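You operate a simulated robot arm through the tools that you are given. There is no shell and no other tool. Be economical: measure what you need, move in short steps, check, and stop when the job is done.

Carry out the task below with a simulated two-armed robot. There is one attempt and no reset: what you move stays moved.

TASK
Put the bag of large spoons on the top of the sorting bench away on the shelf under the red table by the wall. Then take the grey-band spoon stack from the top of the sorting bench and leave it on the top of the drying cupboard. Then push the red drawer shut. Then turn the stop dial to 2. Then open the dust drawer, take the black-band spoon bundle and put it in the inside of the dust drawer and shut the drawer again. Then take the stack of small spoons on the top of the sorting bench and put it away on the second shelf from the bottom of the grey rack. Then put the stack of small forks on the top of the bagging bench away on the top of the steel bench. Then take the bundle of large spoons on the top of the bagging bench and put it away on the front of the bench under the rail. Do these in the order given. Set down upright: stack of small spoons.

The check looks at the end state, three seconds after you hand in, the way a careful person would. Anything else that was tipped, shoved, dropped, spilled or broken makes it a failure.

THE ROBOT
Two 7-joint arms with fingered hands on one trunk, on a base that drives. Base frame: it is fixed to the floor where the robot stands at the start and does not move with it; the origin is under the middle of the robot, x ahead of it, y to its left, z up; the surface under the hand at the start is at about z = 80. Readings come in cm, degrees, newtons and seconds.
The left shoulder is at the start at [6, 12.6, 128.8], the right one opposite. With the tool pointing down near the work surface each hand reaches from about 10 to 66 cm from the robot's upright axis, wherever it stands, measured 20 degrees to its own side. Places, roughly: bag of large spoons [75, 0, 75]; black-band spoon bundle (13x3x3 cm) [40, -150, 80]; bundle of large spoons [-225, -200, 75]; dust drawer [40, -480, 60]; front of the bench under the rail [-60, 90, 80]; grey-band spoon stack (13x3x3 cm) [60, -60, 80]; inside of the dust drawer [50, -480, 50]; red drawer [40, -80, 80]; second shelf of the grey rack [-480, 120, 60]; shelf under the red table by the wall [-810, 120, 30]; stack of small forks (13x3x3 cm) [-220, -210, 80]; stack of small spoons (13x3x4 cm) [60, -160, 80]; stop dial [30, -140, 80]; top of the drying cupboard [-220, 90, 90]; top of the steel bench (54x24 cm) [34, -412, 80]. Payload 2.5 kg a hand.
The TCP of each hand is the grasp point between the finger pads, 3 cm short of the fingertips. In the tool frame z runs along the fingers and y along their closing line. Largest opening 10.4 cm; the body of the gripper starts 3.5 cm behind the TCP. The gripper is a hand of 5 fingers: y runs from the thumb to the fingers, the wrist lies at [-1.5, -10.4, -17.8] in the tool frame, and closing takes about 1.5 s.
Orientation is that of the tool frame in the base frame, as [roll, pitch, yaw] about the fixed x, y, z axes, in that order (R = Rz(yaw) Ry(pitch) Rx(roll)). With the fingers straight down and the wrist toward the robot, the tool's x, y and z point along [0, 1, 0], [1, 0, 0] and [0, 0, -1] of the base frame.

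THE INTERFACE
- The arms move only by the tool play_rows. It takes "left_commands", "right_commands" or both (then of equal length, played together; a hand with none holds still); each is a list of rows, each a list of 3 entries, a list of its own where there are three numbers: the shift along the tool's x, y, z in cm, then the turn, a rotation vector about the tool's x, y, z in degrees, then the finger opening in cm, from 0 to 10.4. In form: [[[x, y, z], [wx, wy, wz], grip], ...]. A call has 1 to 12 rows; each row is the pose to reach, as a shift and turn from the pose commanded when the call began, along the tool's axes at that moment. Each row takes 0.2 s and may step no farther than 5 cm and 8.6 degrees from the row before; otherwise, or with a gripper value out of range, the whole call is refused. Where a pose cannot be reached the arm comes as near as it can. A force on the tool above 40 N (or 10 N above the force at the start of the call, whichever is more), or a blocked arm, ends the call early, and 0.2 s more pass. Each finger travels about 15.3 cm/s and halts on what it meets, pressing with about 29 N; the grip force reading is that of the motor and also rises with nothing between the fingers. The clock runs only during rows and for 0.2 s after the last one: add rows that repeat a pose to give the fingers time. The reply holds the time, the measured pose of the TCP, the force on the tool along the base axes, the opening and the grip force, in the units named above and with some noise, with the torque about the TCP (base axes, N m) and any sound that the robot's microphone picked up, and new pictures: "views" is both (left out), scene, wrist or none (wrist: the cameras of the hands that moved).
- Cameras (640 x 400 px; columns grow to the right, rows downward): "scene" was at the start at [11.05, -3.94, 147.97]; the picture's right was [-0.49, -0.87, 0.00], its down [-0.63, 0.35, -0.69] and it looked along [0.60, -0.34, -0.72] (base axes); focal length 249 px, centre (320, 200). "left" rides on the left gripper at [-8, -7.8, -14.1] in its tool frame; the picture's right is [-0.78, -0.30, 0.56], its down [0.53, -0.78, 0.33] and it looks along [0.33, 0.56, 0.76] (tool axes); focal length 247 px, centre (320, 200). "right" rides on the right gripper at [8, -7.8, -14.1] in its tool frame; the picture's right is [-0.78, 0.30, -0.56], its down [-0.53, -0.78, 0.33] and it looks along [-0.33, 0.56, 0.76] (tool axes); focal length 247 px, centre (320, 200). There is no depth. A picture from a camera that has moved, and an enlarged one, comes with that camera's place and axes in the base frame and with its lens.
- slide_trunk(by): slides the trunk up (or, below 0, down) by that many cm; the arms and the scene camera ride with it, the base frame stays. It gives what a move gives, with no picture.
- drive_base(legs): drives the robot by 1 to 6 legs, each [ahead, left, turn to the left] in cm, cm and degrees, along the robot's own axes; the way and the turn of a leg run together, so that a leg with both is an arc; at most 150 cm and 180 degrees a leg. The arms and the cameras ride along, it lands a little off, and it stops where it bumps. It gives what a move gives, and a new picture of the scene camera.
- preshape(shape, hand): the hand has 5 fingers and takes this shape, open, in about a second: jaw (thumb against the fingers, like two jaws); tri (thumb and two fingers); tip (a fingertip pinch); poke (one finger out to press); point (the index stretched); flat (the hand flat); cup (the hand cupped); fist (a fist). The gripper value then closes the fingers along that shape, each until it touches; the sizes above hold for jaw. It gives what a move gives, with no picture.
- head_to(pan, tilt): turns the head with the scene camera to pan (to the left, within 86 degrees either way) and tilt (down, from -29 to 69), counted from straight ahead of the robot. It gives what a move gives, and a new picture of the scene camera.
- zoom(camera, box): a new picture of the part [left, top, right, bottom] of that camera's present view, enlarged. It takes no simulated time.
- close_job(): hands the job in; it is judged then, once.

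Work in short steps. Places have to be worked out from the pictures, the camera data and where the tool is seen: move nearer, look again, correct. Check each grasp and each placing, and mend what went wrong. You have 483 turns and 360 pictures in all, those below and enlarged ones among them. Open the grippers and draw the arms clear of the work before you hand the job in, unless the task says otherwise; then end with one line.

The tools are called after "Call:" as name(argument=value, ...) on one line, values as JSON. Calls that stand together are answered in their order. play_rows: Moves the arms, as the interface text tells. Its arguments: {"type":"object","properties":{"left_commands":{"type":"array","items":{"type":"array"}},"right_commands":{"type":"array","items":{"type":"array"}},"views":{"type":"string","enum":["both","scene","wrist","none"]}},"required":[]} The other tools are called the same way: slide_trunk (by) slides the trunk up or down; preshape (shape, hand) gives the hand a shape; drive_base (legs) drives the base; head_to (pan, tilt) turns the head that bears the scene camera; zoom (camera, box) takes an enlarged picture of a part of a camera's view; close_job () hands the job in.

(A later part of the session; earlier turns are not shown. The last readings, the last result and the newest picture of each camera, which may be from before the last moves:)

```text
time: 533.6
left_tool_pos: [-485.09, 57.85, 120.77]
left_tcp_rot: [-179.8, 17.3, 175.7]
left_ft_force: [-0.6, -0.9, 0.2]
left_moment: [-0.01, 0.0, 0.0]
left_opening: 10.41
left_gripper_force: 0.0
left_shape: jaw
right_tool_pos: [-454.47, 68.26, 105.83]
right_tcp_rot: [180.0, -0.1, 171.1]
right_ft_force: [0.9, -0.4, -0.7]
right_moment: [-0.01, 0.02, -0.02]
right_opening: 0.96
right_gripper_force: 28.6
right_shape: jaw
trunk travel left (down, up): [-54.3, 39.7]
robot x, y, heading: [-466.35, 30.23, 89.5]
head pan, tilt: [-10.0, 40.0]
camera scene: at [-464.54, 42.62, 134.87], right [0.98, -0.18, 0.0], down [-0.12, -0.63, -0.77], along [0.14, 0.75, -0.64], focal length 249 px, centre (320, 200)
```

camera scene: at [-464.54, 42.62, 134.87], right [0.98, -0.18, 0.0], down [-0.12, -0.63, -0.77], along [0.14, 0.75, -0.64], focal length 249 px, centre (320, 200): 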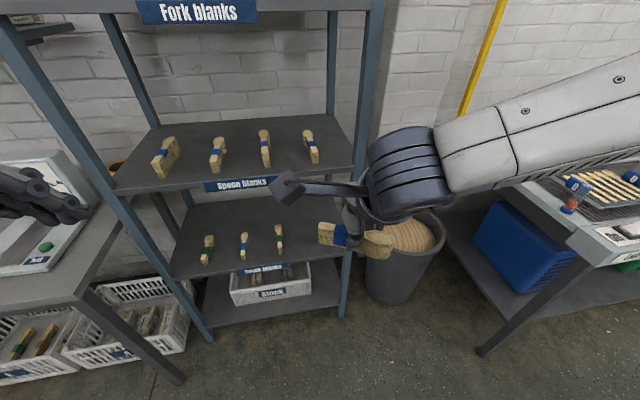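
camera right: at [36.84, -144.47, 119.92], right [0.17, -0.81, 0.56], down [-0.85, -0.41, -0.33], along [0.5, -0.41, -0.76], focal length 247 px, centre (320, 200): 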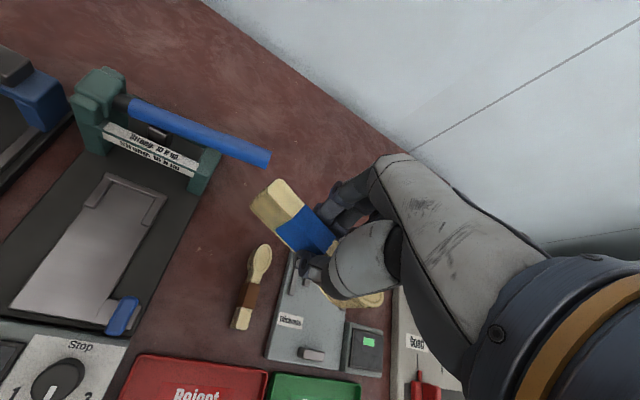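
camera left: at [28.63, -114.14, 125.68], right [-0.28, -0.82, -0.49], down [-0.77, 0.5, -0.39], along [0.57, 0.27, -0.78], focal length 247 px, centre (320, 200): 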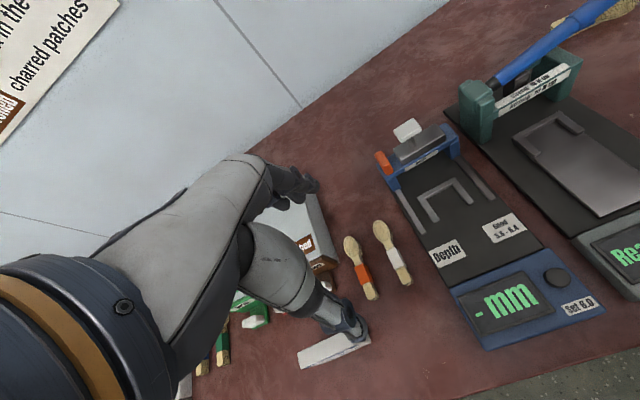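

Refined: shelf z≈57.5, front y≈100, right post x≈-442. Target TCP [-456, 110]. Lower the trunk outside first, then extend and drive in at z≈68.

Call:
slide_trunk(by=-37)

Call:
play_rows(right_commands=[[[0, 4, 0], [0, 0, -4], 0], [[0, 8, 0], [0, 0, -8.6], 0], [[0, 12, 0], [0, 0, -8.6], 0]], views="none")

Call:
drive_base(legs=[[18, 0, 0]])

Call:
zoom(camera="right", box=[0, 0, 640, 400])

```text
time: 537.2
left_tool_pos: [-485.06, 57.92, 83.85]
left_tcp_rot: [-179.9, 17.2, 175.6]
left_ft_force: [-0.2, -0.2, -0.6]
left_moment: [0.02, 0.01, 0.05]
left_opening: 10.41
left_gripper_force: 0.1
left_shape: jaw
right_tool_pos: [-454.44, 68.29, 68.8]
right_tcp_rot: [180.0, -0.1, 171.0]
right_ft_force: [0.7, -0.1, -0.2]
right_moment: [-0.01, 0.0, 0.0]
right_opening: 0.97
right_gripper_force: 29.1
right_shape: jaw
trunk travel left (down, up): [-17.3, 76.7]
robot x, y, heading: [-465.98, 30.36, 89.4]
head pan, tilt: [-10.0, 40.0]
```

```text
time: 538.0
left_tool_pos: [-484.96, 57.86, 83.89]
left_tcp_rot: [-179.8, 17.3, 175.6]
left_ft_force: [-0.2, 0.1, -0.2]
left_moment: [0.0, -0.01, 0.02]
left_opening: 10.39
left_gripper_force: 0.0
left_shape: jaw
right_tool_pos: [-452.53, 80.11, 68.8]
right_tcp_rot: [180.0, -0.1, 179.6]
right_ft_force: [0.2, 0.0, 0.9]
right_moment: [0.02, 0.01, -0.02]
right_opening: 0.95
right_gripper_force: 28.7
right_shape: jaw
trunk travel left (down, up): [-17.3, 76.7]
robot x, y, heading: [-466.01, 30.43, 89.6]
head pan, tilt: [-10.0, 40.0]
```

```text
time: 539.5
left_tool_pos: [-484.86, 75.94, 84.04]
left_tcp_rot: [-179.8, 17.2, 175.7]
left_ft_force: [0.4, -0.5, -0.8]
left_moment: [0.0, 0.01, 0.02]
left_opening: 10.4
left_gripper_force: 0.1
left_shape: jaw
right_tool_pos: [-452.56, 98.26, 68.76]
right_tcp_rot: [-180.0, -0.1, 179.7]
right_ft_force: [-0.3, 0.8, -1.2]
right_moment: [0.04, 0.04, 0.0]
right_opening: 0.94
right_gripper_force: 29.2
right_shape: jaw
trunk travel left (down, up): [-17.3, 76.7]
robot x, y, heading: [-466.23, 48.49, 89.5]
head pan, tilt: [-10.0, 40.0]
camera scene: at [-464.42, 60.74, 97.87], right [0.98, -0.18, 0.0], down [-0.12, -0.63, -0.77], along [0.14, 0.75, -0.64], focal length 249 px, centre (320, 200)
```

scene: 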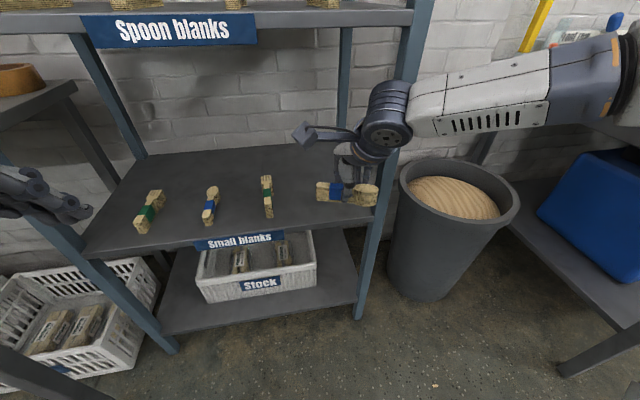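

```text
1.00 times, centred on (320, 200) of right (not enlarged: the box is as wide or as high as the picture)
camera zoom: at [-460.54, 90.62, 82.91], right [0.78, 0.29, 0.56], down [0.53, -0.78, -0.33], along [0.34, 0.55, -0.76], focal length 247 px, centre (320, 200)
```

zoom: 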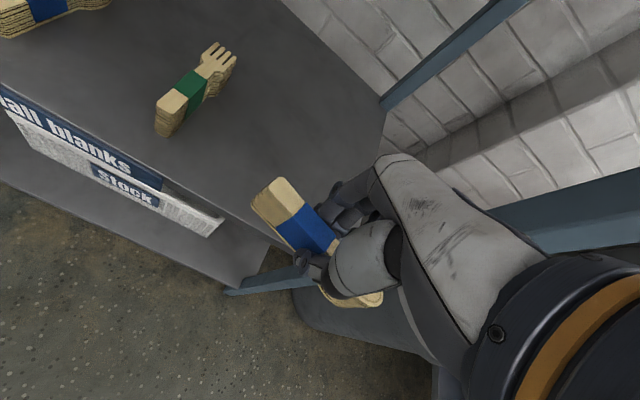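

The bowl end is too close to the right post; shift 4.5 cm left, then go in 11 cm.

Call:
drive_base(legs=[[0, 4.5, 0]])

Call:
drive_base(legs=[[11, 0, 0]])

Call:
zoom(camera="right", box=[0, 0, 640, 400])

```text
time: 540.4
left_tool_pos: [-489.46, 75.96, 84.03]
left_tcp_rot: [-179.7, 17.2, 175.7]
left_ft_force: [0.0, 0.2, -0.1]
left_moment: [0.0, 0.04, 0.02]
left_opening: 10.41
left_gripper_force: 0.0
left_shape: jaw
right_tool_pos: [-456.94, 98.26, 68.78]
right_tcp_rot: [180.0, -0.1, 179.6]
right_ft_force: [0.0, -1.2, -0.1]
right_moment: [0.04, 0.03, -0.02]
right_opening: 0.94
right_gripper_force: 29.2
right_shape: jaw
trunk travel left (down, up): [-17.3, 76.7]
robot x, y, heading: [-470.54, 48.88, 89.9]
head pan, tilt: [-10.0, 40.0]
camera scene: at [-468.91, 60.77, 97.87], right [0.98, -0.18, 0.0], down [-0.12, -0.63, -0.77], along [0.14, 0.75, -0.64], focal length 249 px, centre (320, 200)
```

scene: 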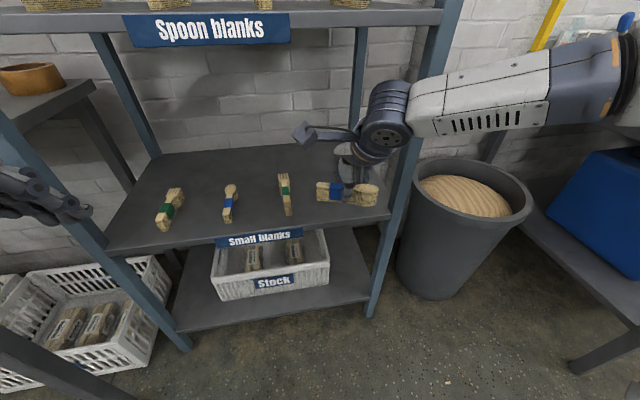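

```text
time: 541.6
left_tool_pos: [-489.42, 86.94, 83.98]
left_tcp_rot: [-179.8, 17.3, 175.7]
left_ft_force: [0.2, 0.0, 0.1]
left_moment: [-0.01, 0.03, 0.01]
left_opening: 10.4
left_gripper_force: 0.0
left_shape: jaw
right_tool_pos: [-456.98, 109.09, 68.72]
right_tcp_rot: [-180.0, -0.1, 179.6]
right_ft_force: [0.0, 0.3, -0.3]
right_moment: [0.02, 0.0, 0.01]
right_opening: 0.97
right_gripper_force: 28.5
right_shape: jaw
trunk travel left (down, up): [-17.3, 76.7]
robot x, y, heading: [-470.8, 59.22, 89.9]
head pan, tilt: [-10.0, 40.0]
camera scene: at [-468.84, 71.62, 97.87], right [0.98, -0.18, 0.0], down [-0.12, -0.63, -0.77], along [0.14, 0.75, -0.64], focal length 249 px, centre (320, 200)
```

scene: 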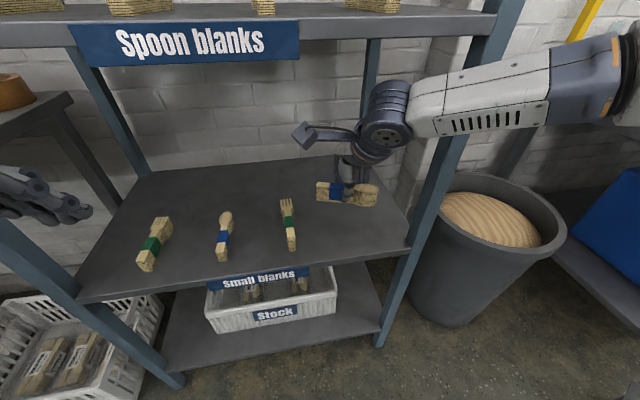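

```text
1.00 times, centred on (320, 200) of right (not enlarged: the box is as wide or as high as the picture)
camera zoom: at [-464.93, 101.5, 82.93], right [0.78, 0.29, 0.56], down [0.53, -0.78, -0.33], along [0.34, 0.55, -0.76], focal length 247 px, centre (320, 200)
```

zoom: 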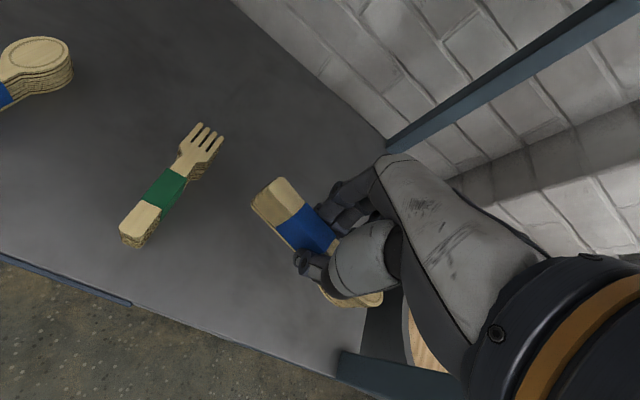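

Good: over the free right part of the shelf, no contact. Lower by trunk.

Call:
slide_trunk(by=-5.5)

Call:
slide_trunk(by=-1)

Call:
slide_trunk(by=-0.7)

```text
time: 542.6
left_tool_pos: [-489.32, 86.76, 78.43]
left_tcp_rot: [-179.9, 17.4, 175.8]
left_ft_force: [0.2, -0.9, 0.4]
left_moment: [-0.01, -0.01, -0.01]
left_opening: 10.38
left_gripper_force: 0.0
left_shape: jaw
right_tool_pos: [-456.98, 109.0, 63.3]
right_tcp_rot: [180.0, -0.2, 179.6]
right_ft_force: [0.1, -0.2, -0.1]
right_moment: [-0.01, 0.01, 0.01]
right_opening: 0.92
right_gripper_force: 28.7
right_shape: jaw
trunk travel left (down, up): [-11.8, 82.2]
robot x, y, heading: [-470.37, 59.46, 89.6]
head pan, tilt: [-10.0, 40.0]
```

```text
time: 543.1
left_tool_pos: [-489.33, 86.81, 77.44]
left_tcp_rot: [-179.8, 17.3, 175.6]
left_ft_force: [-0.1, -0.8, 0.4]
left_moment: [0.01, 0.0, -0.01]
left_opening: 10.39
left_gripper_force: 0.1
left_shape: jaw
right_tool_pos: [-456.92, 109.08, 62.27]
right_tcp_rot: [179.9, -0.1, 179.6]
right_ft_force: [0.3, 0.3, 0.3]
right_moment: [-0.02, -0.01, -0.03]
right_opening: 0.93
right_gripper_force: 29.2
right_shape: jaw
trunk travel left (down, up): [-10.8, 83.2]
robot x, y, heading: [-470.64, 59.27, 89.6]
head pan, tilt: [-10.0, 40.0]
```

```text
time: 543.7
left_tool_pos: [-489.26, 86.79, 76.74]
left_tcp_rot: [-179.7, 17.2, 175.7]
left_ft_force: [-0.2, -0.4, -0.2]
left_moment: [-0.01, -0.02, -0.05]
left_opening: 10.39
left_gripper_force: 0.0
left_shape: jaw
right_tool_pos: [-456.88, 109.19, 61.6]
right_tcp_rot: [-180.0, 0.0, 179.5]
right_ft_force: [0.6, 0.4, -0.5]
right_moment: [0.0, 0.01, -0.02]
right_opening: 0.96
right_gripper_force: 29.0
right_shape: jaw
trunk travel left (down, up): [-10.1, 83.9]
robot x, y, heading: [-470.5, 59.44, 89.6]
head pan, tilt: [-10.0, 40.0]
```

Call:
slide_trunk(by=-0.6)

Call:
slide_trunk(by=-0.6)

Call:
zoom(camera="right", box=[200, 130, 440, 330])

```text
time: 544.3
left_tool_pos: [-489.33, 86.85, 76.15]
left_tcp_rot: [-179.7, 17.4, 175.8]
left_ft_force: [-0.4, 0.4, -0.7]
left_moment: [0.0, -0.02, 0.0]
left_opening: 10.41
left_gripper_force: 0.1
left_shape: jaw
right_tool_pos: [-456.95, 109.03, 61.06]
right_tcp_rot: [-179.9, -0.2, 179.6]
right_ft_force: [-0.2, -0.4, -0.4]
right_moment: [-0.03, 0.03, -0.01]
right_opening: 0.94
right_gripper_force: 29.4
right_shape: jaw
trunk travel left (down, up): [-9.5, 84.5]
robot x, y, heading: [-470.15, 59.07, 89.5]
head pan, tilt: [-10.0, 40.0]
```

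```text
time: 544.8
left_tool_pos: [-489.35, 86.74, 75.62]
left_tcp_rot: [-179.7, 17.3, 175.8]
left_ft_force: [0.5, 0.1, -0.6]
left_moment: [-0.01, 0.0, -0.04]
left_opening: 10.42
left_gripper_force: 0.1
left_shape: jaw
right_tool_pos: [-456.92, 109.08, 60.37]
right_tcp_rot: [179.9, -0.1, 179.7]
right_ft_force: [0.3, -0.4, 0.2]
right_moment: [-0.01, -0.01, 0.0]
right_opening: 0.94
right_gripper_force: 28.9
right_shape: jaw
trunk travel left (down, up): [-8.9, 85.1]
robot x, y, heading: [-470.44, 59.21, 89.7]
head pan, tilt: [-10.0, 40.0]
```

```text
2.00 times, centred on (320, 230) of right
camera zoom: at [-464.93, 101.51, 74.52], right [0.78, 0.29, 0.56], down [0.53, -0.78, -0.33], along [0.34, 0.55, -0.76], focal length 494 px, centre (320, 140)
```

zoom: 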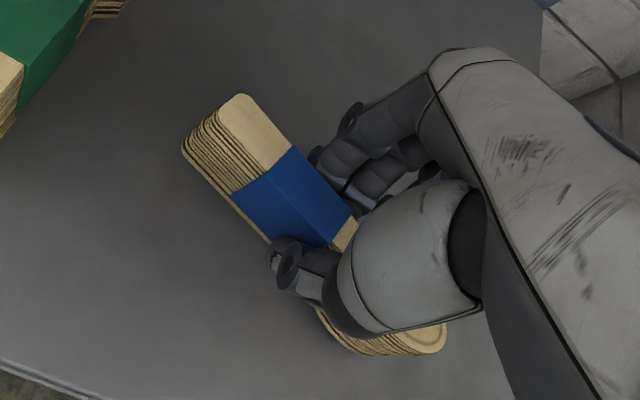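

No contact yet; keep lowering in small steps.

Call:
slide_trunk(by=-0.7)

Call:
slide_trunk(by=-0.7)

Call:
slide_trunk(by=-0.5)

```text
time: 545.4
left_tool_pos: [-489.35, 86.85, 74.88]
left_tcp_rot: [-179.7, 17.3, 175.8]
left_ft_force: [0.4, 1.3, -0.3]
left_moment: [-0.01, 0.01, 0.0]
left_opening: 10.38
left_gripper_force: 0.0
left_shape: jaw
right_tool_pos: [-457.02, 109.03, 59.67]
right_tcp_rot: [179.9, -0.2, 179.6]
right_ft_force: [0.9, 0.2, 0.1]
right_moment: [-0.03, 0.04, 0.01]
right_opening: 0.96
right_gripper_force: 28.9
right_shape: jaw
trunk travel left (down, up): [-8.2, 85.8]
robot x, y, heading: [-470.63, 59.6, 89.7]
head pan, tilt: [-10.0, 40.0]
```

```text
time: 545.9
left_tool_pos: [-489.33, 86.79, 74.3]
left_tcp_rot: [-179.9, 17.3, 175.8]
left_ft_force: [0.2, 0.1, -0.9]
left_moment: [-0.01, 0.01, 0.0]
left_opening: 10.41
left_gripper_force: 0.0
left_shape: jaw
right_tool_pos: [-456.93, 109.22, 59.46]
right_tcp_rot: [179.4, -0.2, 179.6]
right_ft_force: [4.5, -6.1, 26.7]
right_moment: [-0.13, -0.09, -0.02]
right_opening: 1.04
right_gripper_force: 28.9
right_shape: jaw
trunk travel left (down, up): [-7.5, 86.5]
robot x, y, heading: [-470.58, 59.54, 89.5]
head pan, tilt: [-10.0, 40.0]
```

```text
time: 546.3
left_tool_pos: [-489.34, 86.78, 73.86]
left_tcp_rot: [-179.8, 17.3, 175.6]
left_ft_force: [0.2, -0.1, -0.3]
left_moment: [0.0, -0.01, 0.01]
left_opening: 10.41
left_gripper_force: 0.0
left_shape: jaw
right_tool_pos: [-457.0, 109.34, 59.65]
right_tcp_rot: [178.7, -0.4, 179.6]
right_ft_force: [0.7, -3.2, 13.7]
right_moment: [-0.06, -0.01, 0.03]
right_opening: 1.1
right_gripper_force: 29.3
right_shape: jaw
trunk travel left (down, up): [-7.2, 86.8]
robot x, y, heading: [-470.23, 59.47, 89.4]
head pan, tilt: [-10.0, 40.0]
stopped: the force on the tool passed its limit at 43 N (the readings are from after the stop); the commanded pose is now the measured one
```

Contact at TCP z 59.6. Ease up 0.4 and release gently.

Call:
slide_trunk(by=0.4)

Call:
play_rows(right_commands=[[[0, 0, 0], [0, 0, 0], 1.3], [[0, 0, 0], [0, 0, 0], 2], [[0, 0, 0], [0, 0, 0], 3], [[0, 0, 0], [0, 0, 0], 4.5], [[0, 0, 0], [0, 0, 0], 5], [[0, 0, 0], [0, 0, 0], 5]], views="wrist")

Call:
slide_trunk(by=8)

Call:
drive_base(legs=[[-25, 0, 0]])

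Call:
zoom(camera="scene", box=[200, 100, 440, 280])

```text
time: 546.9
left_tool_pos: [-489.36, 86.77, 74.08]
left_tcp_rot: [-179.8, 17.3, 175.7]
left_ft_force: [-0.3, -0.4, 0.4]
left_moment: [-0.01, -0.01, 0.02]
left_opening: 10.4
left_gripper_force: 0.0
left_shape: jaw
right_tool_pos: [-456.96, 109.26, 59.67]
right_tcp_rot: [179.2, -0.3, 179.6]
right_ft_force: [-1.6, 1.6, 6.3]
right_moment: [0.05, 0.04, 0.04]
right_opening: 1.08
right_gripper_force: 29.0
right_shape: jaw
trunk travel left (down, up): [-7.6, 86.4]
robot x, y, heading: [-470.29, 59.12, 89.9]
head pan, tilt: [-10.0, 40.0]
```

```text
time: 548.3
left_tool_pos: [-489.27, 86.83, 74.14]
left_tcp_rot: [-179.9, 17.3, 175.6]
left_ft_force: [0.2, 0.3, 0.9]
left_moment: [0.0, 0.03, 0.03]
left_opening: 10.41
left_gripper_force: 0.0
left_shape: jaw
right_tool_pos: [-457.04, 109.34, 59.61]
right_tcp_rot: [179.1, -0.3, 179.6]
right_ft_force: [0.6, -0.1, 0.0]
right_moment: [-0.04, -0.02, 0.01]
right_opening: 4.93
right_gripper_force: 0.0
right_shape: jaw
trunk travel left (down, up): [-7.6, 86.4]
robot x, y, heading: [-470.48, 59.57, 90.0]
head pan, tilt: [-10.0, 40.0]
camera right: at [-464.94, 101.52, 73.69], right [0.78, 0.28, 0.56], down [0.53, -0.78, -0.35], along [0.33, 0.56, -0.75], focal length 247 px, centre (320, 200)
```

right: 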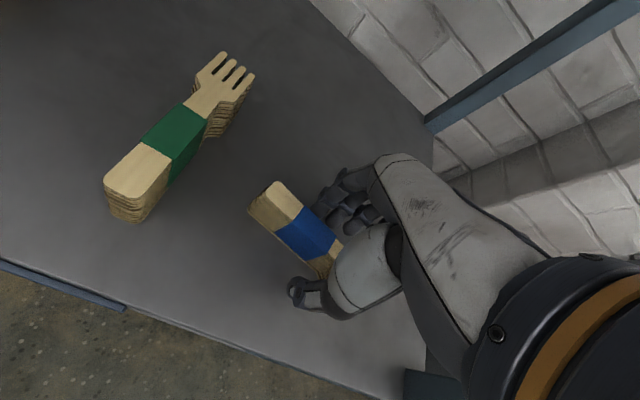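

```text
time: 549.4
left_tool_pos: [-489.29, 86.85, 82.24]
left_tcp_rot: [-179.8, 17.3, 175.7]
left_ft_force: [-0.4, -0.1, 0.4]
left_moment: [0.0, -0.01, -0.01]
left_opening: 10.39
left_gripper_force: 0.0
left_shape: jaw
right_tool_pos: [-456.86, 109.34, 67.63]
right_tcp_rot: [179.2, -0.3, 179.6]
right_ft_force: [-0.2, 0.1, -0.3]
right_moment: [0.0, -0.02, 0.05]
right_opening: 4.97
right_gripper_force: 0.0
right_shape: jaw
trunk travel left (down, up): [-15.6, 78.4]
robot x, y, heading: [-470.72, 59.41, 89.8]
head pan, tilt: [-10.0, 40.0]
```

```text
time: 551.3
left_tool_pos: [-489.53, 61.93, 82.2]
left_tcp_rot: [-179.8, 17.4, 175.8]
left_ft_force: [-0.2, 0.1, -0.9]
left_moment: [-0.01, -0.04, 0.0]
left_opening: 10.41
left_gripper_force: 0.1
left_shape: jaw
right_tool_pos: [-457.11, 84.43, 67.64]
right_tcp_rot: [179.2, -0.3, 179.6]
right_ft_force: [0.8, -0.1, 0.0]
right_moment: [-0.03, 0.0, 0.0]
right_opening: 4.95
right_gripper_force: 0.0
right_shape: jaw
trunk travel left (down, up): [-15.6, 78.4]
robot x, y, heading: [-470.52, 34.41, 89.8]
head pan, tilt: [-10.0, 40.0]
camera scene: at [-469.02, 46.74, 96.17], right [0.98, -0.18, 0.0], down [-0.12, -0.63, -0.77], along [0.14, 0.75, -0.64], focal length 249 px, centre (320, 200)
```

scene: 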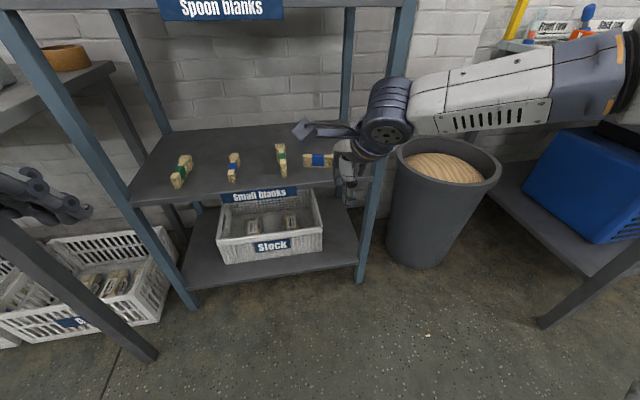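

```text
2.22 times, centred on (320, 190) of scene
camera zoom: at [-469.02, 46.74, 96.17], right [0.98, -0.18, 0.0], down [-0.12, -0.63, -0.77], along [0.14, 0.75, -0.64], focal length 553 px, centre (320, 222)
```

zoom: 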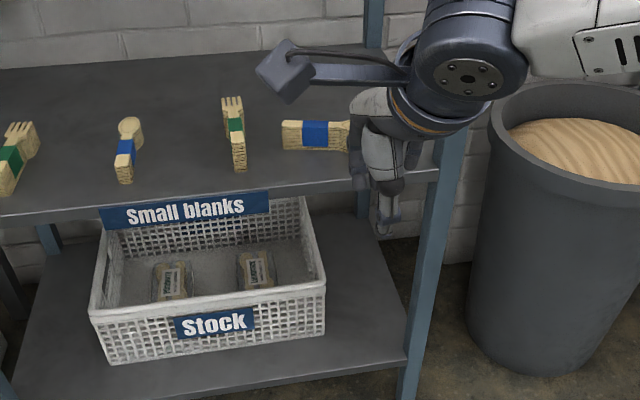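

Upright on the shelf. Back away and take a confirming look, then go to the bagging bench.

Call:
drive_base(legs=[[-45, 0, 0]])

Call:
zoom(camera="scene", box=[220, 40, 420, 190])

Call:
slide_trunk(by=36)

```text
time: 554.0
left_tool_pos: [-489.72, 16.69, 82.29]
left_tcp_rot: [-179.8, 17.3, 176.1]
left_ft_force: [0.2, 0.1, -0.6]
left_moment: [0.0, -0.01, -0.01]
left_opening: 10.41
left_gripper_force: 0.1
left_shape: jaw
right_tool_pos: [-457.6, 39.51, 67.67]
right_tcp_rot: [179.2, -0.4, -180.0]
right_ft_force: [0.6, 0.1, 0.0]
right_moment: [0.01, 0.05, -0.03]
right_opening: 4.98
right_gripper_force: 0.1
right_shape: jaw
trunk travel left (down, up): [-15.6, 78.4]
robot x, y, heading: [-470.59, -10.15, 89.8]
head pan, tilt: [-10.0, 40.0]
camera scene: at [-469.22, 1.78, 96.17], right [0.98, -0.17, 0.0], down [-0.11, -0.63, -0.77], along [0.13, 0.75, -0.64], focal length 249 px, centre (320, 200)
```

scene: 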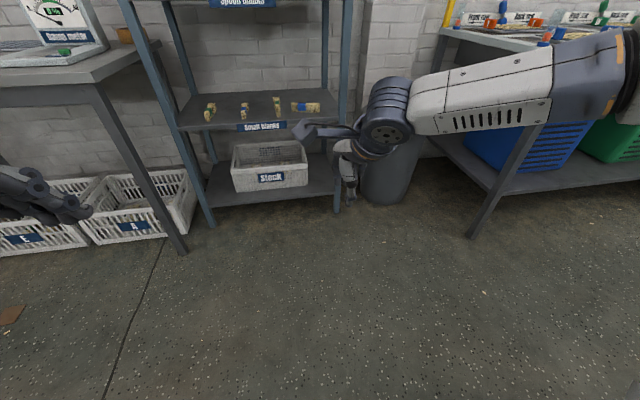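

```text
2.67 times, centred on (320, 115) of scene
camera zoom: at [-469.22, 1.78, 96.17], right [0.98, -0.17, 0.0], down [-0.11, -0.63, -0.77], along [0.13, 0.75, -0.64], focal length 663 px, centre (320, 427)
```

zoom: 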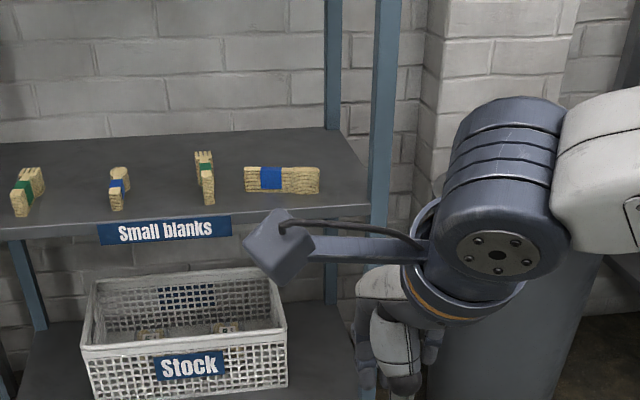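

```text
time: 557.5
left_tool_pos: [-489.73, 16.76, 118.21]
left_tcp_rot: [-179.8, 17.3, 176.2]
left_ft_force: [0.0, -0.5, -0.6]
left_moment: [0.01, -0.01, -0.03]
left_opening: 10.4
left_gripper_force: 0.0
left_shape: jaw
right_tool_pos: [-457.56, 39.58, 103.59]
right_tcp_rot: [179.2, -0.3, -179.9]
right_ft_force: [-0.4, 0.1, 0.7]
right_moment: [0.01, 0.0, 0.01]
right_opening: 4.93
right_gripper_force: 0.1
right_shape: jaw
trunk travel left (down, up): [-51.6, 42.4]
robot x, y, heading: [-470.66, -10.47, 89.9]
head pan, tilt: [-10.0, 40.0]
```

Stack stands properly. Now to the bagging bench: turn to face -x, back along the aisle to x≈-120, and strafe to y≈-205.

Call:
drive_base(legs=[[-15, 0, 0], [0, 0, 90], [-145, 0, 0], [-145, 0, 0], [-60, 0, 0]])

Call:
head_to(pan=50, tilt=25)

```text
time: 579.3
left_tool_pos: [-147.05, -40.12, 118.19]
left_tcp_rot: [-179.7, 17.1, -92.9]
left_ft_force: [-0.4, -0.1, -0.7]
left_moment: [-0.03, -0.01, -0.04]
left_opening: 10.41
left_gripper_force: 0.1
left_shape: jaw
right_tool_pos: [-170.19, -8.39, 103.72]
right_tcp_rot: [179.1, -0.4, -89.1]
right_ft_force: [0.0, 0.2, -0.8]
right_moment: [0.0, -0.04, 0.01]
right_opening: 4.96
right_gripper_force: 0.0
right_shape: jaw
trunk travel left (down, up): [-51.6, 42.4]
robot x, y, heading: [-120.04, -20.46, -179.0]
head pan, tilt: [-10.0, 40.0]
camera scene: at [-132.26, -19.52, 132.18], right [0.16, 0.99, 0.0], down [0.63, -0.1, -0.77], along [-0.76, 0.12, -0.64], focal length 249 px, centre (320, 200)
```

scene: 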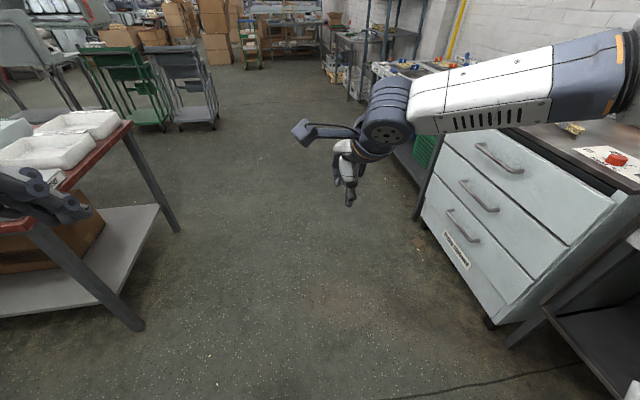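

```text
time: 580.6
left_tool_pos: [-146.96, -40.25, 118.13]
left_tcp_rot: [-179.7, 17.2, -92.8]
left_ft_force: [0.0, -0.4, -0.3]
left_moment: [-0.04, 0.02, 0.01]
left_opening: 10.42
left_gripper_force: 0.1
left_shape: jaw
right_tool_pos: [-170.23, -8.45, 103.58]
right_tcp_rot: [179.2, -0.4, -89.1]
right_ft_force: [0.3, 0.5, -0.2]
right_moment: [0.04, 0.0, -0.03]
right_opening: 4.96
right_gripper_force: 0.0
right_shape: jaw
trunk travel left (down, up): [-51.6, 42.4]
robot x, y, heading: [-119.79, -21.24, -179.0]
head pan, tilt: [50.0, 25.0]
camera scene: at [-129.71, -28.02, 134.5], right [-0.78, 0.63, 0.0], down [0.27, 0.33, -0.91], along [-0.57, -0.7, -0.42], focal length 249 px, centre (320, 200)
```

scene: 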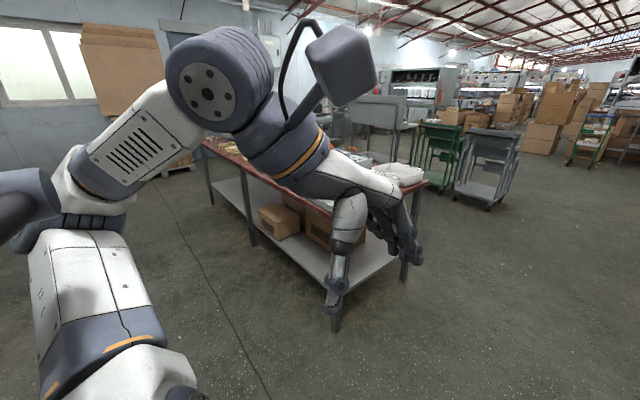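

Bench edge is x≈-200, y -102..-325. Strafe along it at x≈-115 to y≈-200.

Call:
drive_base(legs=[[-8, 0, -1], [0, 100, 0], [0, 85, 0]])

Call:
head_to(pan=0, tilt=35)

Call:
zoom(camera="scene", box=[120, 60, 520, 260])

```text
time: 590.6
left_tool_pos: [-139.5, -224.92, 118.16]
left_tcp_rot: [-179.7, 17.3, -93.6]
left_ft_force: [0.4, -0.1, 0.0]
left_moment: [0.02, 0.01, -0.05]
left_opening: 10.39
left_gripper_force: 0.1
left_shape: jaw
right_tool_pos: [-162.26, -192.83, 103.68]
right_tcp_rot: [179.2, -0.3, -89.8]
right_ft_force: [0.5, 0.1, 0.1]
right_moment: [-0.01, 0.0, 0.0]
right_opening: 4.93
right_gripper_force: 0.0
right_shape: jaw
trunk travel left (down, up): [-51.6, 42.4]
robot x, y, heading: [-112.02, -205.6, -179.8]
head pan, tilt: [50.0, 25.0]
camera scene: at [-121.99, -212.93, 134.5], right [-0.77, 0.64, 0.0], down [0.27, 0.32, -0.91], along [-0.58, -0.7, -0.42], focal length 249 px, centre (320, 200)
```

scene: 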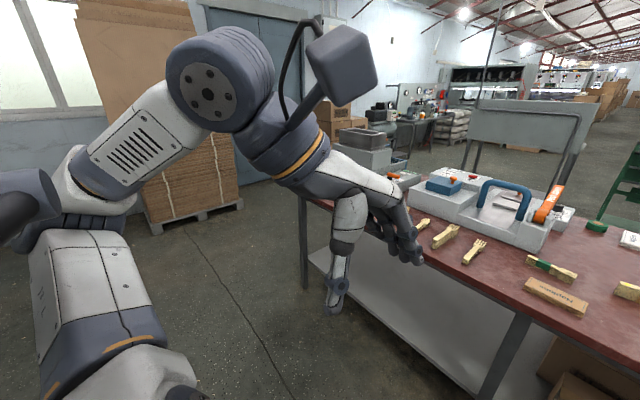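

```text
time: 591.8
left_tool_pos: [-139.47, -224.92, 118.1]
left_tcp_rot: [-179.6, 17.2, -93.7]
left_ft_force: [0.3, 0.0, -0.6]
left_moment: [0.02, 0.01, 0.01]
left_opening: 10.4
left_gripper_force: 0.0
left_shape: jaw
right_tool_pos: [-162.32, -192.71, 103.63]
right_tcp_rot: [179.1, -0.2, -89.8]
right_ft_force: [0.4, 0.4, -0.9]
right_moment: [0.0, 0.04, 0.02]
right_opening: 4.97
right_gripper_force: 0.0
right_shape: jaw
trunk travel left (down, up): [-51.6, 42.4]
robot x, y, heading: [-112.08, -205.7, -180.0]
head pan, tilt: [0.0, 35.0]
camera scene: at [-124.9, -205.86, 132.93], right [0.0, 1.0, 0.0], down [0.57, 0.0, -0.82], along [-0.82, 0.0, -0.57], focal length 249 px, centre (320, 200)
```

scene: 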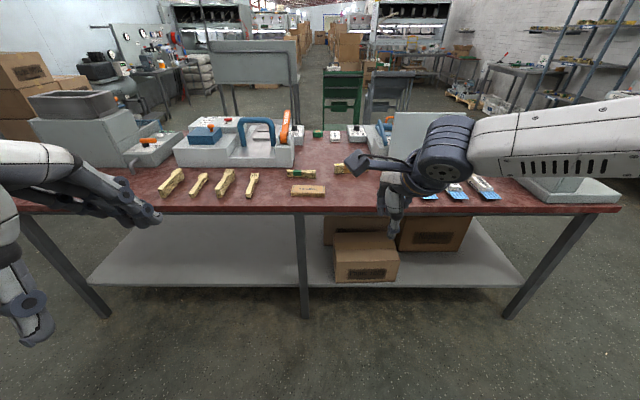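

```text
1.60 times, centred on (320, 160) of scene
camera zoom: at [-124.9, -205.86, 132.93], right [0.0, 1.0, 0.0], down [0.57, 0.0, -0.82], along [-0.82, 0.0, -0.57], focal length 398 px, centre (320, 264)
```

zoom: 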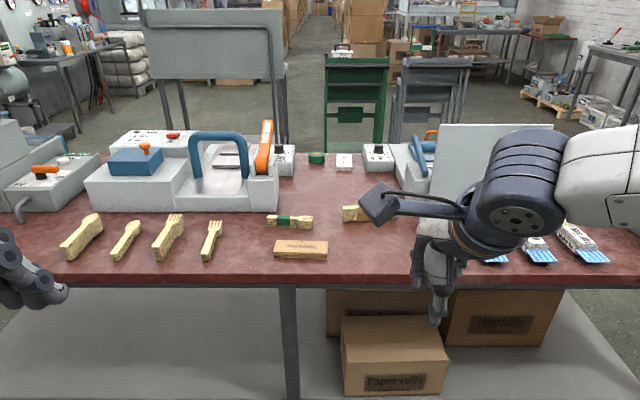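

Small forks (green band) appear at ≈[-218, -214]; the large-spoon bundle is near [-223, -196] behind my hand. Move so the right hand faces the forks and look closer.

Call:
drive_base(legs=[[28, 22, 0]])

Call:
head_to(pan=-20, tilt=42)

Call:
zoom(camera="scene", box=[180, 80, 500, 280])

Call:
zoom(camera="right", box=[0, 0, 640, 400])

```text
time: 594.1
left_tool_pos: [-167.2, -246.99, 118.25]
left_tcp_rot: [-179.7, 17.3, -93.3]
left_ft_force: [0.7, 0.2, -0.8]
left_moment: [0.02, 0.02, 0.04]
left_opening: 10.4
left_gripper_force: 0.1
left_shape: jaw
right_tool_pos: [-190.12, -215.03, 103.66]
right_tcp_rot: [179.2, -0.3, -89.6]
right_ft_force: [0.3, -0.7, -0.6]
right_moment: [0.02, 0.02, -0.01]
right_opening: 4.93
right_gripper_force: 0.2
right_shape: jaw
trunk travel left (down, up): [-51.6, 42.4]
robot x, y, heading: [-139.65, -227.81, -179.8]
head pan, tilt: [0.0, 35.0]
camera scene: at [-152.74, -227.85, 132.93], right [-0.01, 1.0, 0.0], down [0.57, 0.0, -0.82], along [-0.82, -0.01, -0.57], focal length 249 px, centre (320, 200)
```

scene: 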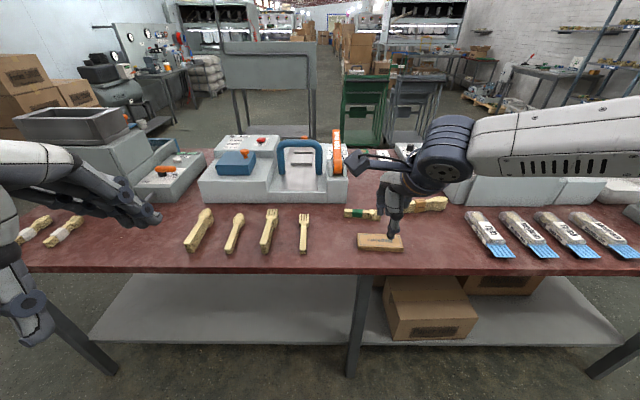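

```text
time: 594.9
left_tool_pos: [-167.21, -246.97, 118.23]
left_tcp_rot: [-179.8, 17.3, -93.4]
left_ft_force: [0.9, 0.4, -1.7]
left_moment: [-0.02, 0.02, -0.01]
left_opening: 10.38
left_gripper_force: 0.2
left_shape: jaw
right_tool_pos: [-190.12, -215.01, 103.68]
right_tcp_rot: [179.2, -0.2, -89.6]
right_ft_force: [0.7, -0.1, -0.4]
right_moment: [-0.03, 0.06, -0.01]
right_opening: 4.96
right_gripper_force: 0.1
right_shape: jaw
trunk travel left (down, up): [-51.6, 42.4]
robot x, y, heading: [-139.48, -227.28, -179.4]
head pan, tilt: [-20.0, 42.0]
camera scene: at [-151.78, -224.97, 131.88], right [0.33, 0.94, 0.0], down [0.63, -0.22, -0.74], along [-0.7, 0.25, -0.67], focal length 249 px, centre (320, 200)
```

scene: 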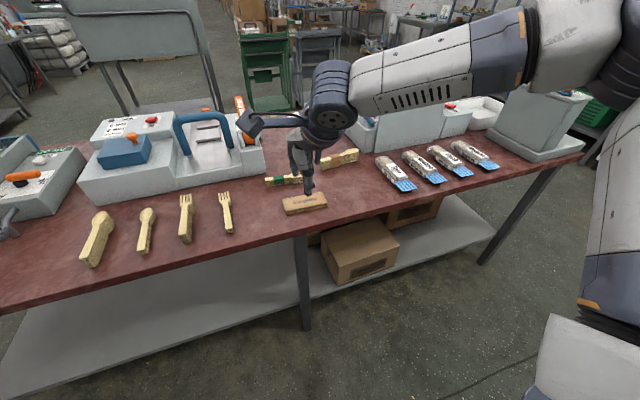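

```text
2.00 times, centred on (340, 180) of scene
camera zoom: at [-151.78, -224.97, 131.88], right [0.33, 0.94, 0.0], down [0.63, -0.22, -0.74], along [-0.7, 0.25, -0.67], focal length 498 px, centre (280, 240)
```

zoom: 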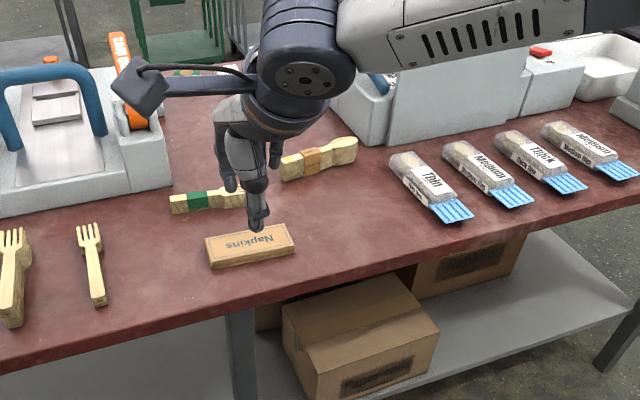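

```text
1.00 times, centred on (320, 200) of right (not enlarged: the box is as wide or as high as the picture)
camera zoom: at [-182.12, -222.69, 117.67], right [-0.29, 0.78, 0.56], down [0.77, 0.54, -0.35], along [-0.57, 0.33, -0.76], focal length 247 px, centre (320, 200)
```

zoom: 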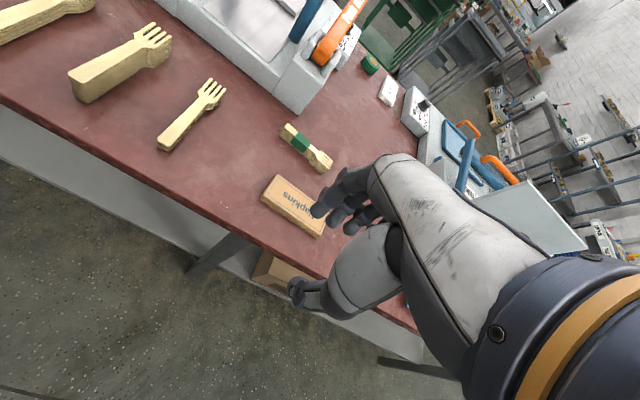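

The green-band stack at [-218, -214] is the small forks; the orange-band bundle at [-223, -192] the large spoons. Drive in so the hand is above the forks.

Call:
play_rows(right_commands=[[[-0.6, 1.5, 0], [1, 0, 0], 6], [[-0.6, 3, 0], [1, 0, 0], 6]], views="none")

Call:
drive_base(legs=[[25, 0, 0]])

Call:
slide_trunk(by=-12)

Call:
zoom(camera="right", box=[160, 100, 480, 340])

```text
time: 595.5
left_tool_pos: [-167.27, -246.99, 118.14]
left_tcp_rot: [-179.7, 17.3, -93.4]
left_ft_force: [0.6, 0.2, 0.1]
left_moment: [-0.02, -0.02, 0.01]
left_opening: 10.39
left_gripper_force: 0.1
left_shape: jaw
right_tool_pos: [-193.26, -214.33, 103.72]
right_tcp_rot: [-179.8, -0.3, -89.6]
right_ft_force: [0.1, 0.8, 0.2]
right_moment: [-0.01, 0.04, 0.02]
right_opening: 5.97
right_gripper_force: 0.1
right_shape: jaw
trunk travel left (down, up): [-51.6, 42.4]
robot x, y, heading: [-139.9, -228.12, -179.5]
head pan, tilt: [-20.0, 42.0]
```

```text
time: 597.3
left_tool_pos: [-192.34, -247.29, 118.25]
left_tcp_rot: [-179.7, 17.3, -93.3]
left_ft_force: [-0.2, -0.2, -0.5]
left_moment: [0.02, -0.04, -0.01]
left_opening: 10.38
left_gripper_force: 0.1
left_shape: jaw
right_tool_pos: [-218.22, -214.76, 103.7]
right_tcp_rot: [-179.8, -0.3, -89.4]
right_ft_force: [0.5, -0.2, 0.4]
right_moment: [0.0, -0.02, 0.0]
right_opening: 5.95
right_gripper_force: 0.0
right_shape: jaw
trunk travel left (down, up): [-51.6, 42.4]
robot x, y, heading: [-165.03, -227.77, -179.4]
head pan, tilt: [-20.0, 42.0]
camera scene: at [-176.94, -225.21, 131.87], right [0.33, 0.94, 0.0], down [0.63, -0.22, -0.74], along [-0.7, 0.25, -0.67], focal length 249 px, centre (320, 200)
```

scene: 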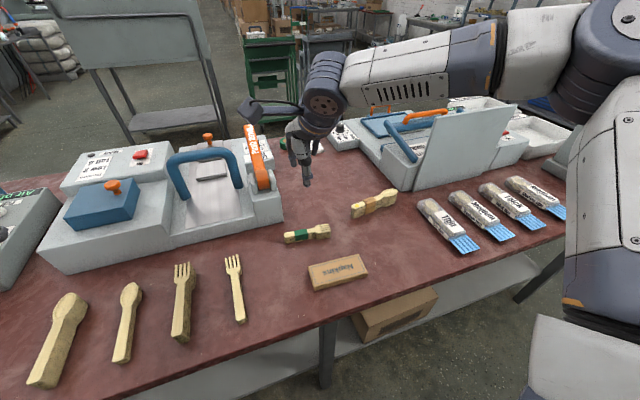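

```text
time: 598.8
left_tool_pos: [-192.26, -247.22, 106.24]
left_tcp_rot: [-179.6, 17.3, -93.2]
left_ft_force: [1.0, 0.7, 0.5]
left_moment: [0.01, 0.02, 0.04]
left_opening: 10.42
left_gripper_force: 0.0
left_shape: jaw
right_tool_pos: [-218.24, -214.77, 91.68]
right_tcp_rot: [-179.8, -0.2, -89.4]
right_ft_force: [-0.2, -0.3, 0.3]
right_moment: [-0.01, 0.0, -0.03]
right_opening: 5.95
right_gripper_force: 0.1
right_shape: jaw
trunk travel left (down, up): [-39.6, 54.4]
robot x, y, heading: [-165.2, -227.57, -179.3]
head pan, tilt: [-20.0, 42.0]
```

```text
1.67 times, centred on (320, 220) of right
camera zoom: at [-210.5, -222.46, 105.83], right [-0.31, 0.78, 0.55], down [0.77, 0.54, -0.33], along [-0.56, 0.32, -0.76], focal length 412 px, centre (320, 167)
```

zoom: 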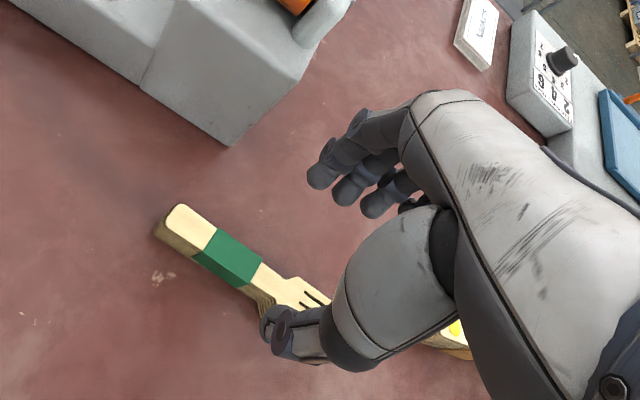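

Aligned. Shift 1 cm toward the band, lower 8.2 cm and grip.

Call:
play_rows(right_commands=[[[1, 0.2, 0], [0, 0, 0], 6]], views="none")

Call:
slide_trunk(by=-8.2)

Call:
play_rows(right_commands=[[[0, 0, 0], [0, 0, 0], 4], [[0, 0, 0], [0, 0, 0], 2], [[0, 0, 0], [0, 0, 0], 0], [[0, 0, 0], [0, 0, 0], 0], [[0, 0, 0], [0, 0, 0], 0]], views="none")

Call:
zoom(camera="right", box=[160, 100, 480, 340])

```text
time: 599.2
left_tool_pos: [-192.26, -247.29, 106.3]
left_tcp_rot: [-179.8, 17.3, -93.3]
left_ft_force: [-0.6, 0.5, -0.2]
left_moment: [0.02, 0.01, -0.01]
left_opening: 10.39
left_gripper_force: 0.2
left_shape: jaw
right_tool_pos: [-218.48, -215.76, 91.65]
right_tcp_rot: [-179.7, -0.3, -89.4]
right_ft_force: [0.0, -0.6, 0.4]
right_moment: [0.02, 0.0, -0.05]
right_opening: 5.95
right_gripper_force: 0.0
right_shape: jaw
trunk travel left (down, up): [-39.6, 54.4]
robot x, y, heading: [-165.45, -228.4, -179.4]
head pan, tilt: [-20.0, 42.0]
```

```text
time: 600.4
left_tool_pos: [-192.32, -247.25, 98.1]
left_tcp_rot: [-179.7, 17.3, -93.2]
left_ft_force: [-0.1, -0.6, 0.7]
left_moment: [-0.01, -0.01, 0.02]
left_opening: 10.41
left_gripper_force: 0.0
left_shape: jaw
right_tool_pos: [-218.49, -215.78, 83.33]
right_tcp_rot: [-179.8, -0.3, -89.4]
right_ft_force: [-1.1, 0.4, 0.1]
right_moment: [0.05, -0.01, -0.02]
right_opening: 5.95
right_gripper_force: 0.1
right_shape: jaw
trunk travel left (down, up): [-31.4, 62.6]
robot x, y, heading: [-165.34, -228.23, -179.5]
head pan, tilt: [-20.0, 42.0]
```

```text
time: 601.6
left_tool_pos: [-192.35, -247.23, 97.97]
left_tcp_rot: [-179.8, 17.4, -93.3]
left_ft_force: [-0.4, 0.0, 0.2]
left_moment: [0.01, 0.0, 0.03]
left_opening: 10.39
left_gripper_force: 0.1
left_shape: jaw
right_tool_pos: [-218.52, -215.77, 83.4]
right_tcp_rot: [-179.8, -0.3, -89.4]
right_ft_force: [-0.5, -0.4, -0.6]
right_moment: [-0.02, 0.0, 0.06]
right_opening: 1.04
right_gripper_force: 28.7
right_shape: jaw
trunk travel left (down, up): [-31.4, 62.6]
robot x, y, heading: [-165.19, -227.64, -179.2]
head pan, tilt: [-20.0, 42.0]
```

```text
1.67 times, centred on (320, 220) of right
camera zoom: at [-210.68, -223.47, 97.59], right [-0.31, 0.78, 0.55], down [0.77, 0.54, -0.33], along [-0.56, 0.32, -0.76], focal length 412 px, centre (320, 167)
```

zoom: 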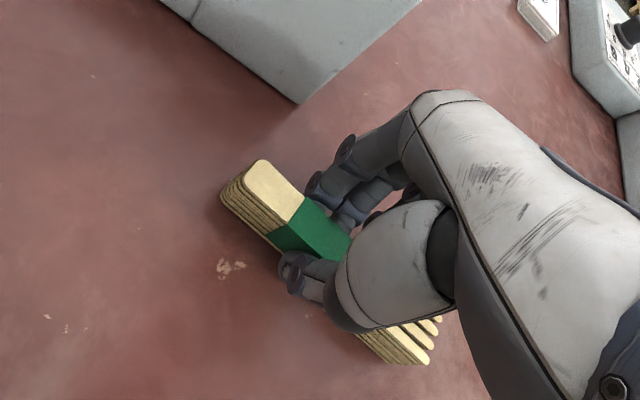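

Gripped. Lift, back out, go to the front of the steel bench and turn to face it.

Call:
slide_trunk(by=20)

Call:
drive_base(legs=[[-105, 0, -0.5], [0, 150, 0], [0, 22, 0], [0, 0, 180]])

Call:
head_to(pan=-5, tilt=35)

```text
time: 603.8
left_tool_pos: [-192.37, -247.22, 117.91]
left_tcp_rot: [-179.7, 17.3, -93.2]
left_ft_force: [-0.2, 0.7, -0.1]
left_moment: [-0.02, -0.02, -0.01]
left_opening: 10.41
left_gripper_force: 0.1
left_shape: jaw
right_tool_pos: [-218.49, -215.72, 103.49]
right_tcp_rot: [-180.0, -0.4, -89.3]
right_ft_force: [-0.2, -0.4, -0.1]
right_moment: [-0.03, -0.01, 0.02]
right_opening: 1.03
right_gripper_force: 28.5
right_shape: jaw
trunk travel left (down, up): [-51.4, 42.6]
robot x, y, heading: [-164.88, -227.85, -179.7]
head pan, tilt: [-20.0, 42.0]
```

```text
time: 625.0
left_tool_pos: [-31.64, -379.97, 118.01]
left_tcp_rot: [-179.7, 17.3, 88.4]
left_ft_force: [0.2, 0.0, 0.6]
left_moment: [-0.01, 0.02, -0.04]
left_opening: 10.42
left_gripper_force: 0.1
left_shape: jaw
right_tool_pos: [-4.5, -410.6, 103.39]
right_tcp_rot: [-179.8, -0.3, 92.4]
right_ft_force: [-0.1, -0.4, -0.5]
right_moment: [0.03, 0.0, -0.02]
right_opening: 1.0
right_gripper_force: 28.8
right_shape: jaw
trunk travel left (down, up): [-51.4, 42.6]
robot x, y, heading: [-58.2, -400.27, 2.3]
head pan, tilt: [-20.0, 42.0]
camera scene: at [-46.29, -402.45, 131.68], right [-0.3, -0.95, 0.0], down [-0.64, 0.2, -0.74], along [0.71, -0.23, -0.67], focal length 249 px, centre (320, 200)
```

scene: 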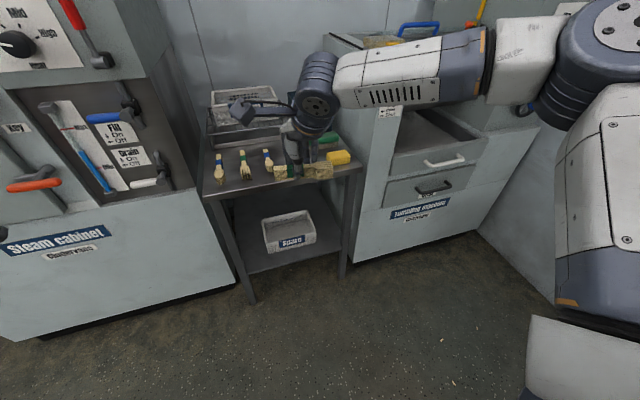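

```text
time: 625.7
left_tool_pos: [-31.62, -379.88, 118.07]
left_tcp_rot: [-179.7, 17.3, 88.5]
left_ft_force: [0.7, 0.4, 0.4]
left_moment: [-0.01, 0.01, 0.02]
left_opening: 10.39
left_gripper_force: 0.0
left_shape: jaw
right_tool_pos: [-4.42, -410.54, 103.51]
right_tcp_rot: [-179.7, -0.3, 92.4]
right_ft_force: [0.2, 0.3, -0.3]
right_moment: [0.0, 0.02, 0.01]
right_opening: 1.01
right_gripper_force: 28.8
right_shape: jaw
trunk travel left (down, up): [-51.4, 42.6]
robot x, y, heading: [-58.09, -400.24, 2.2]
head pan, tilt: [-5.0, 35.0]
camera scene: at [-45.46, -400.33, 132.73], right [-0.05, -1.0, 0.0], down [-0.57, 0.03, -0.82], along [0.82, -0.04, -0.57], focal length 249 px, centre (320, 200)
```

scene: 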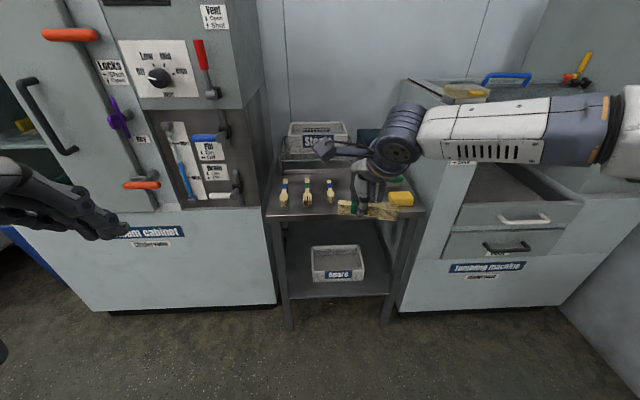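

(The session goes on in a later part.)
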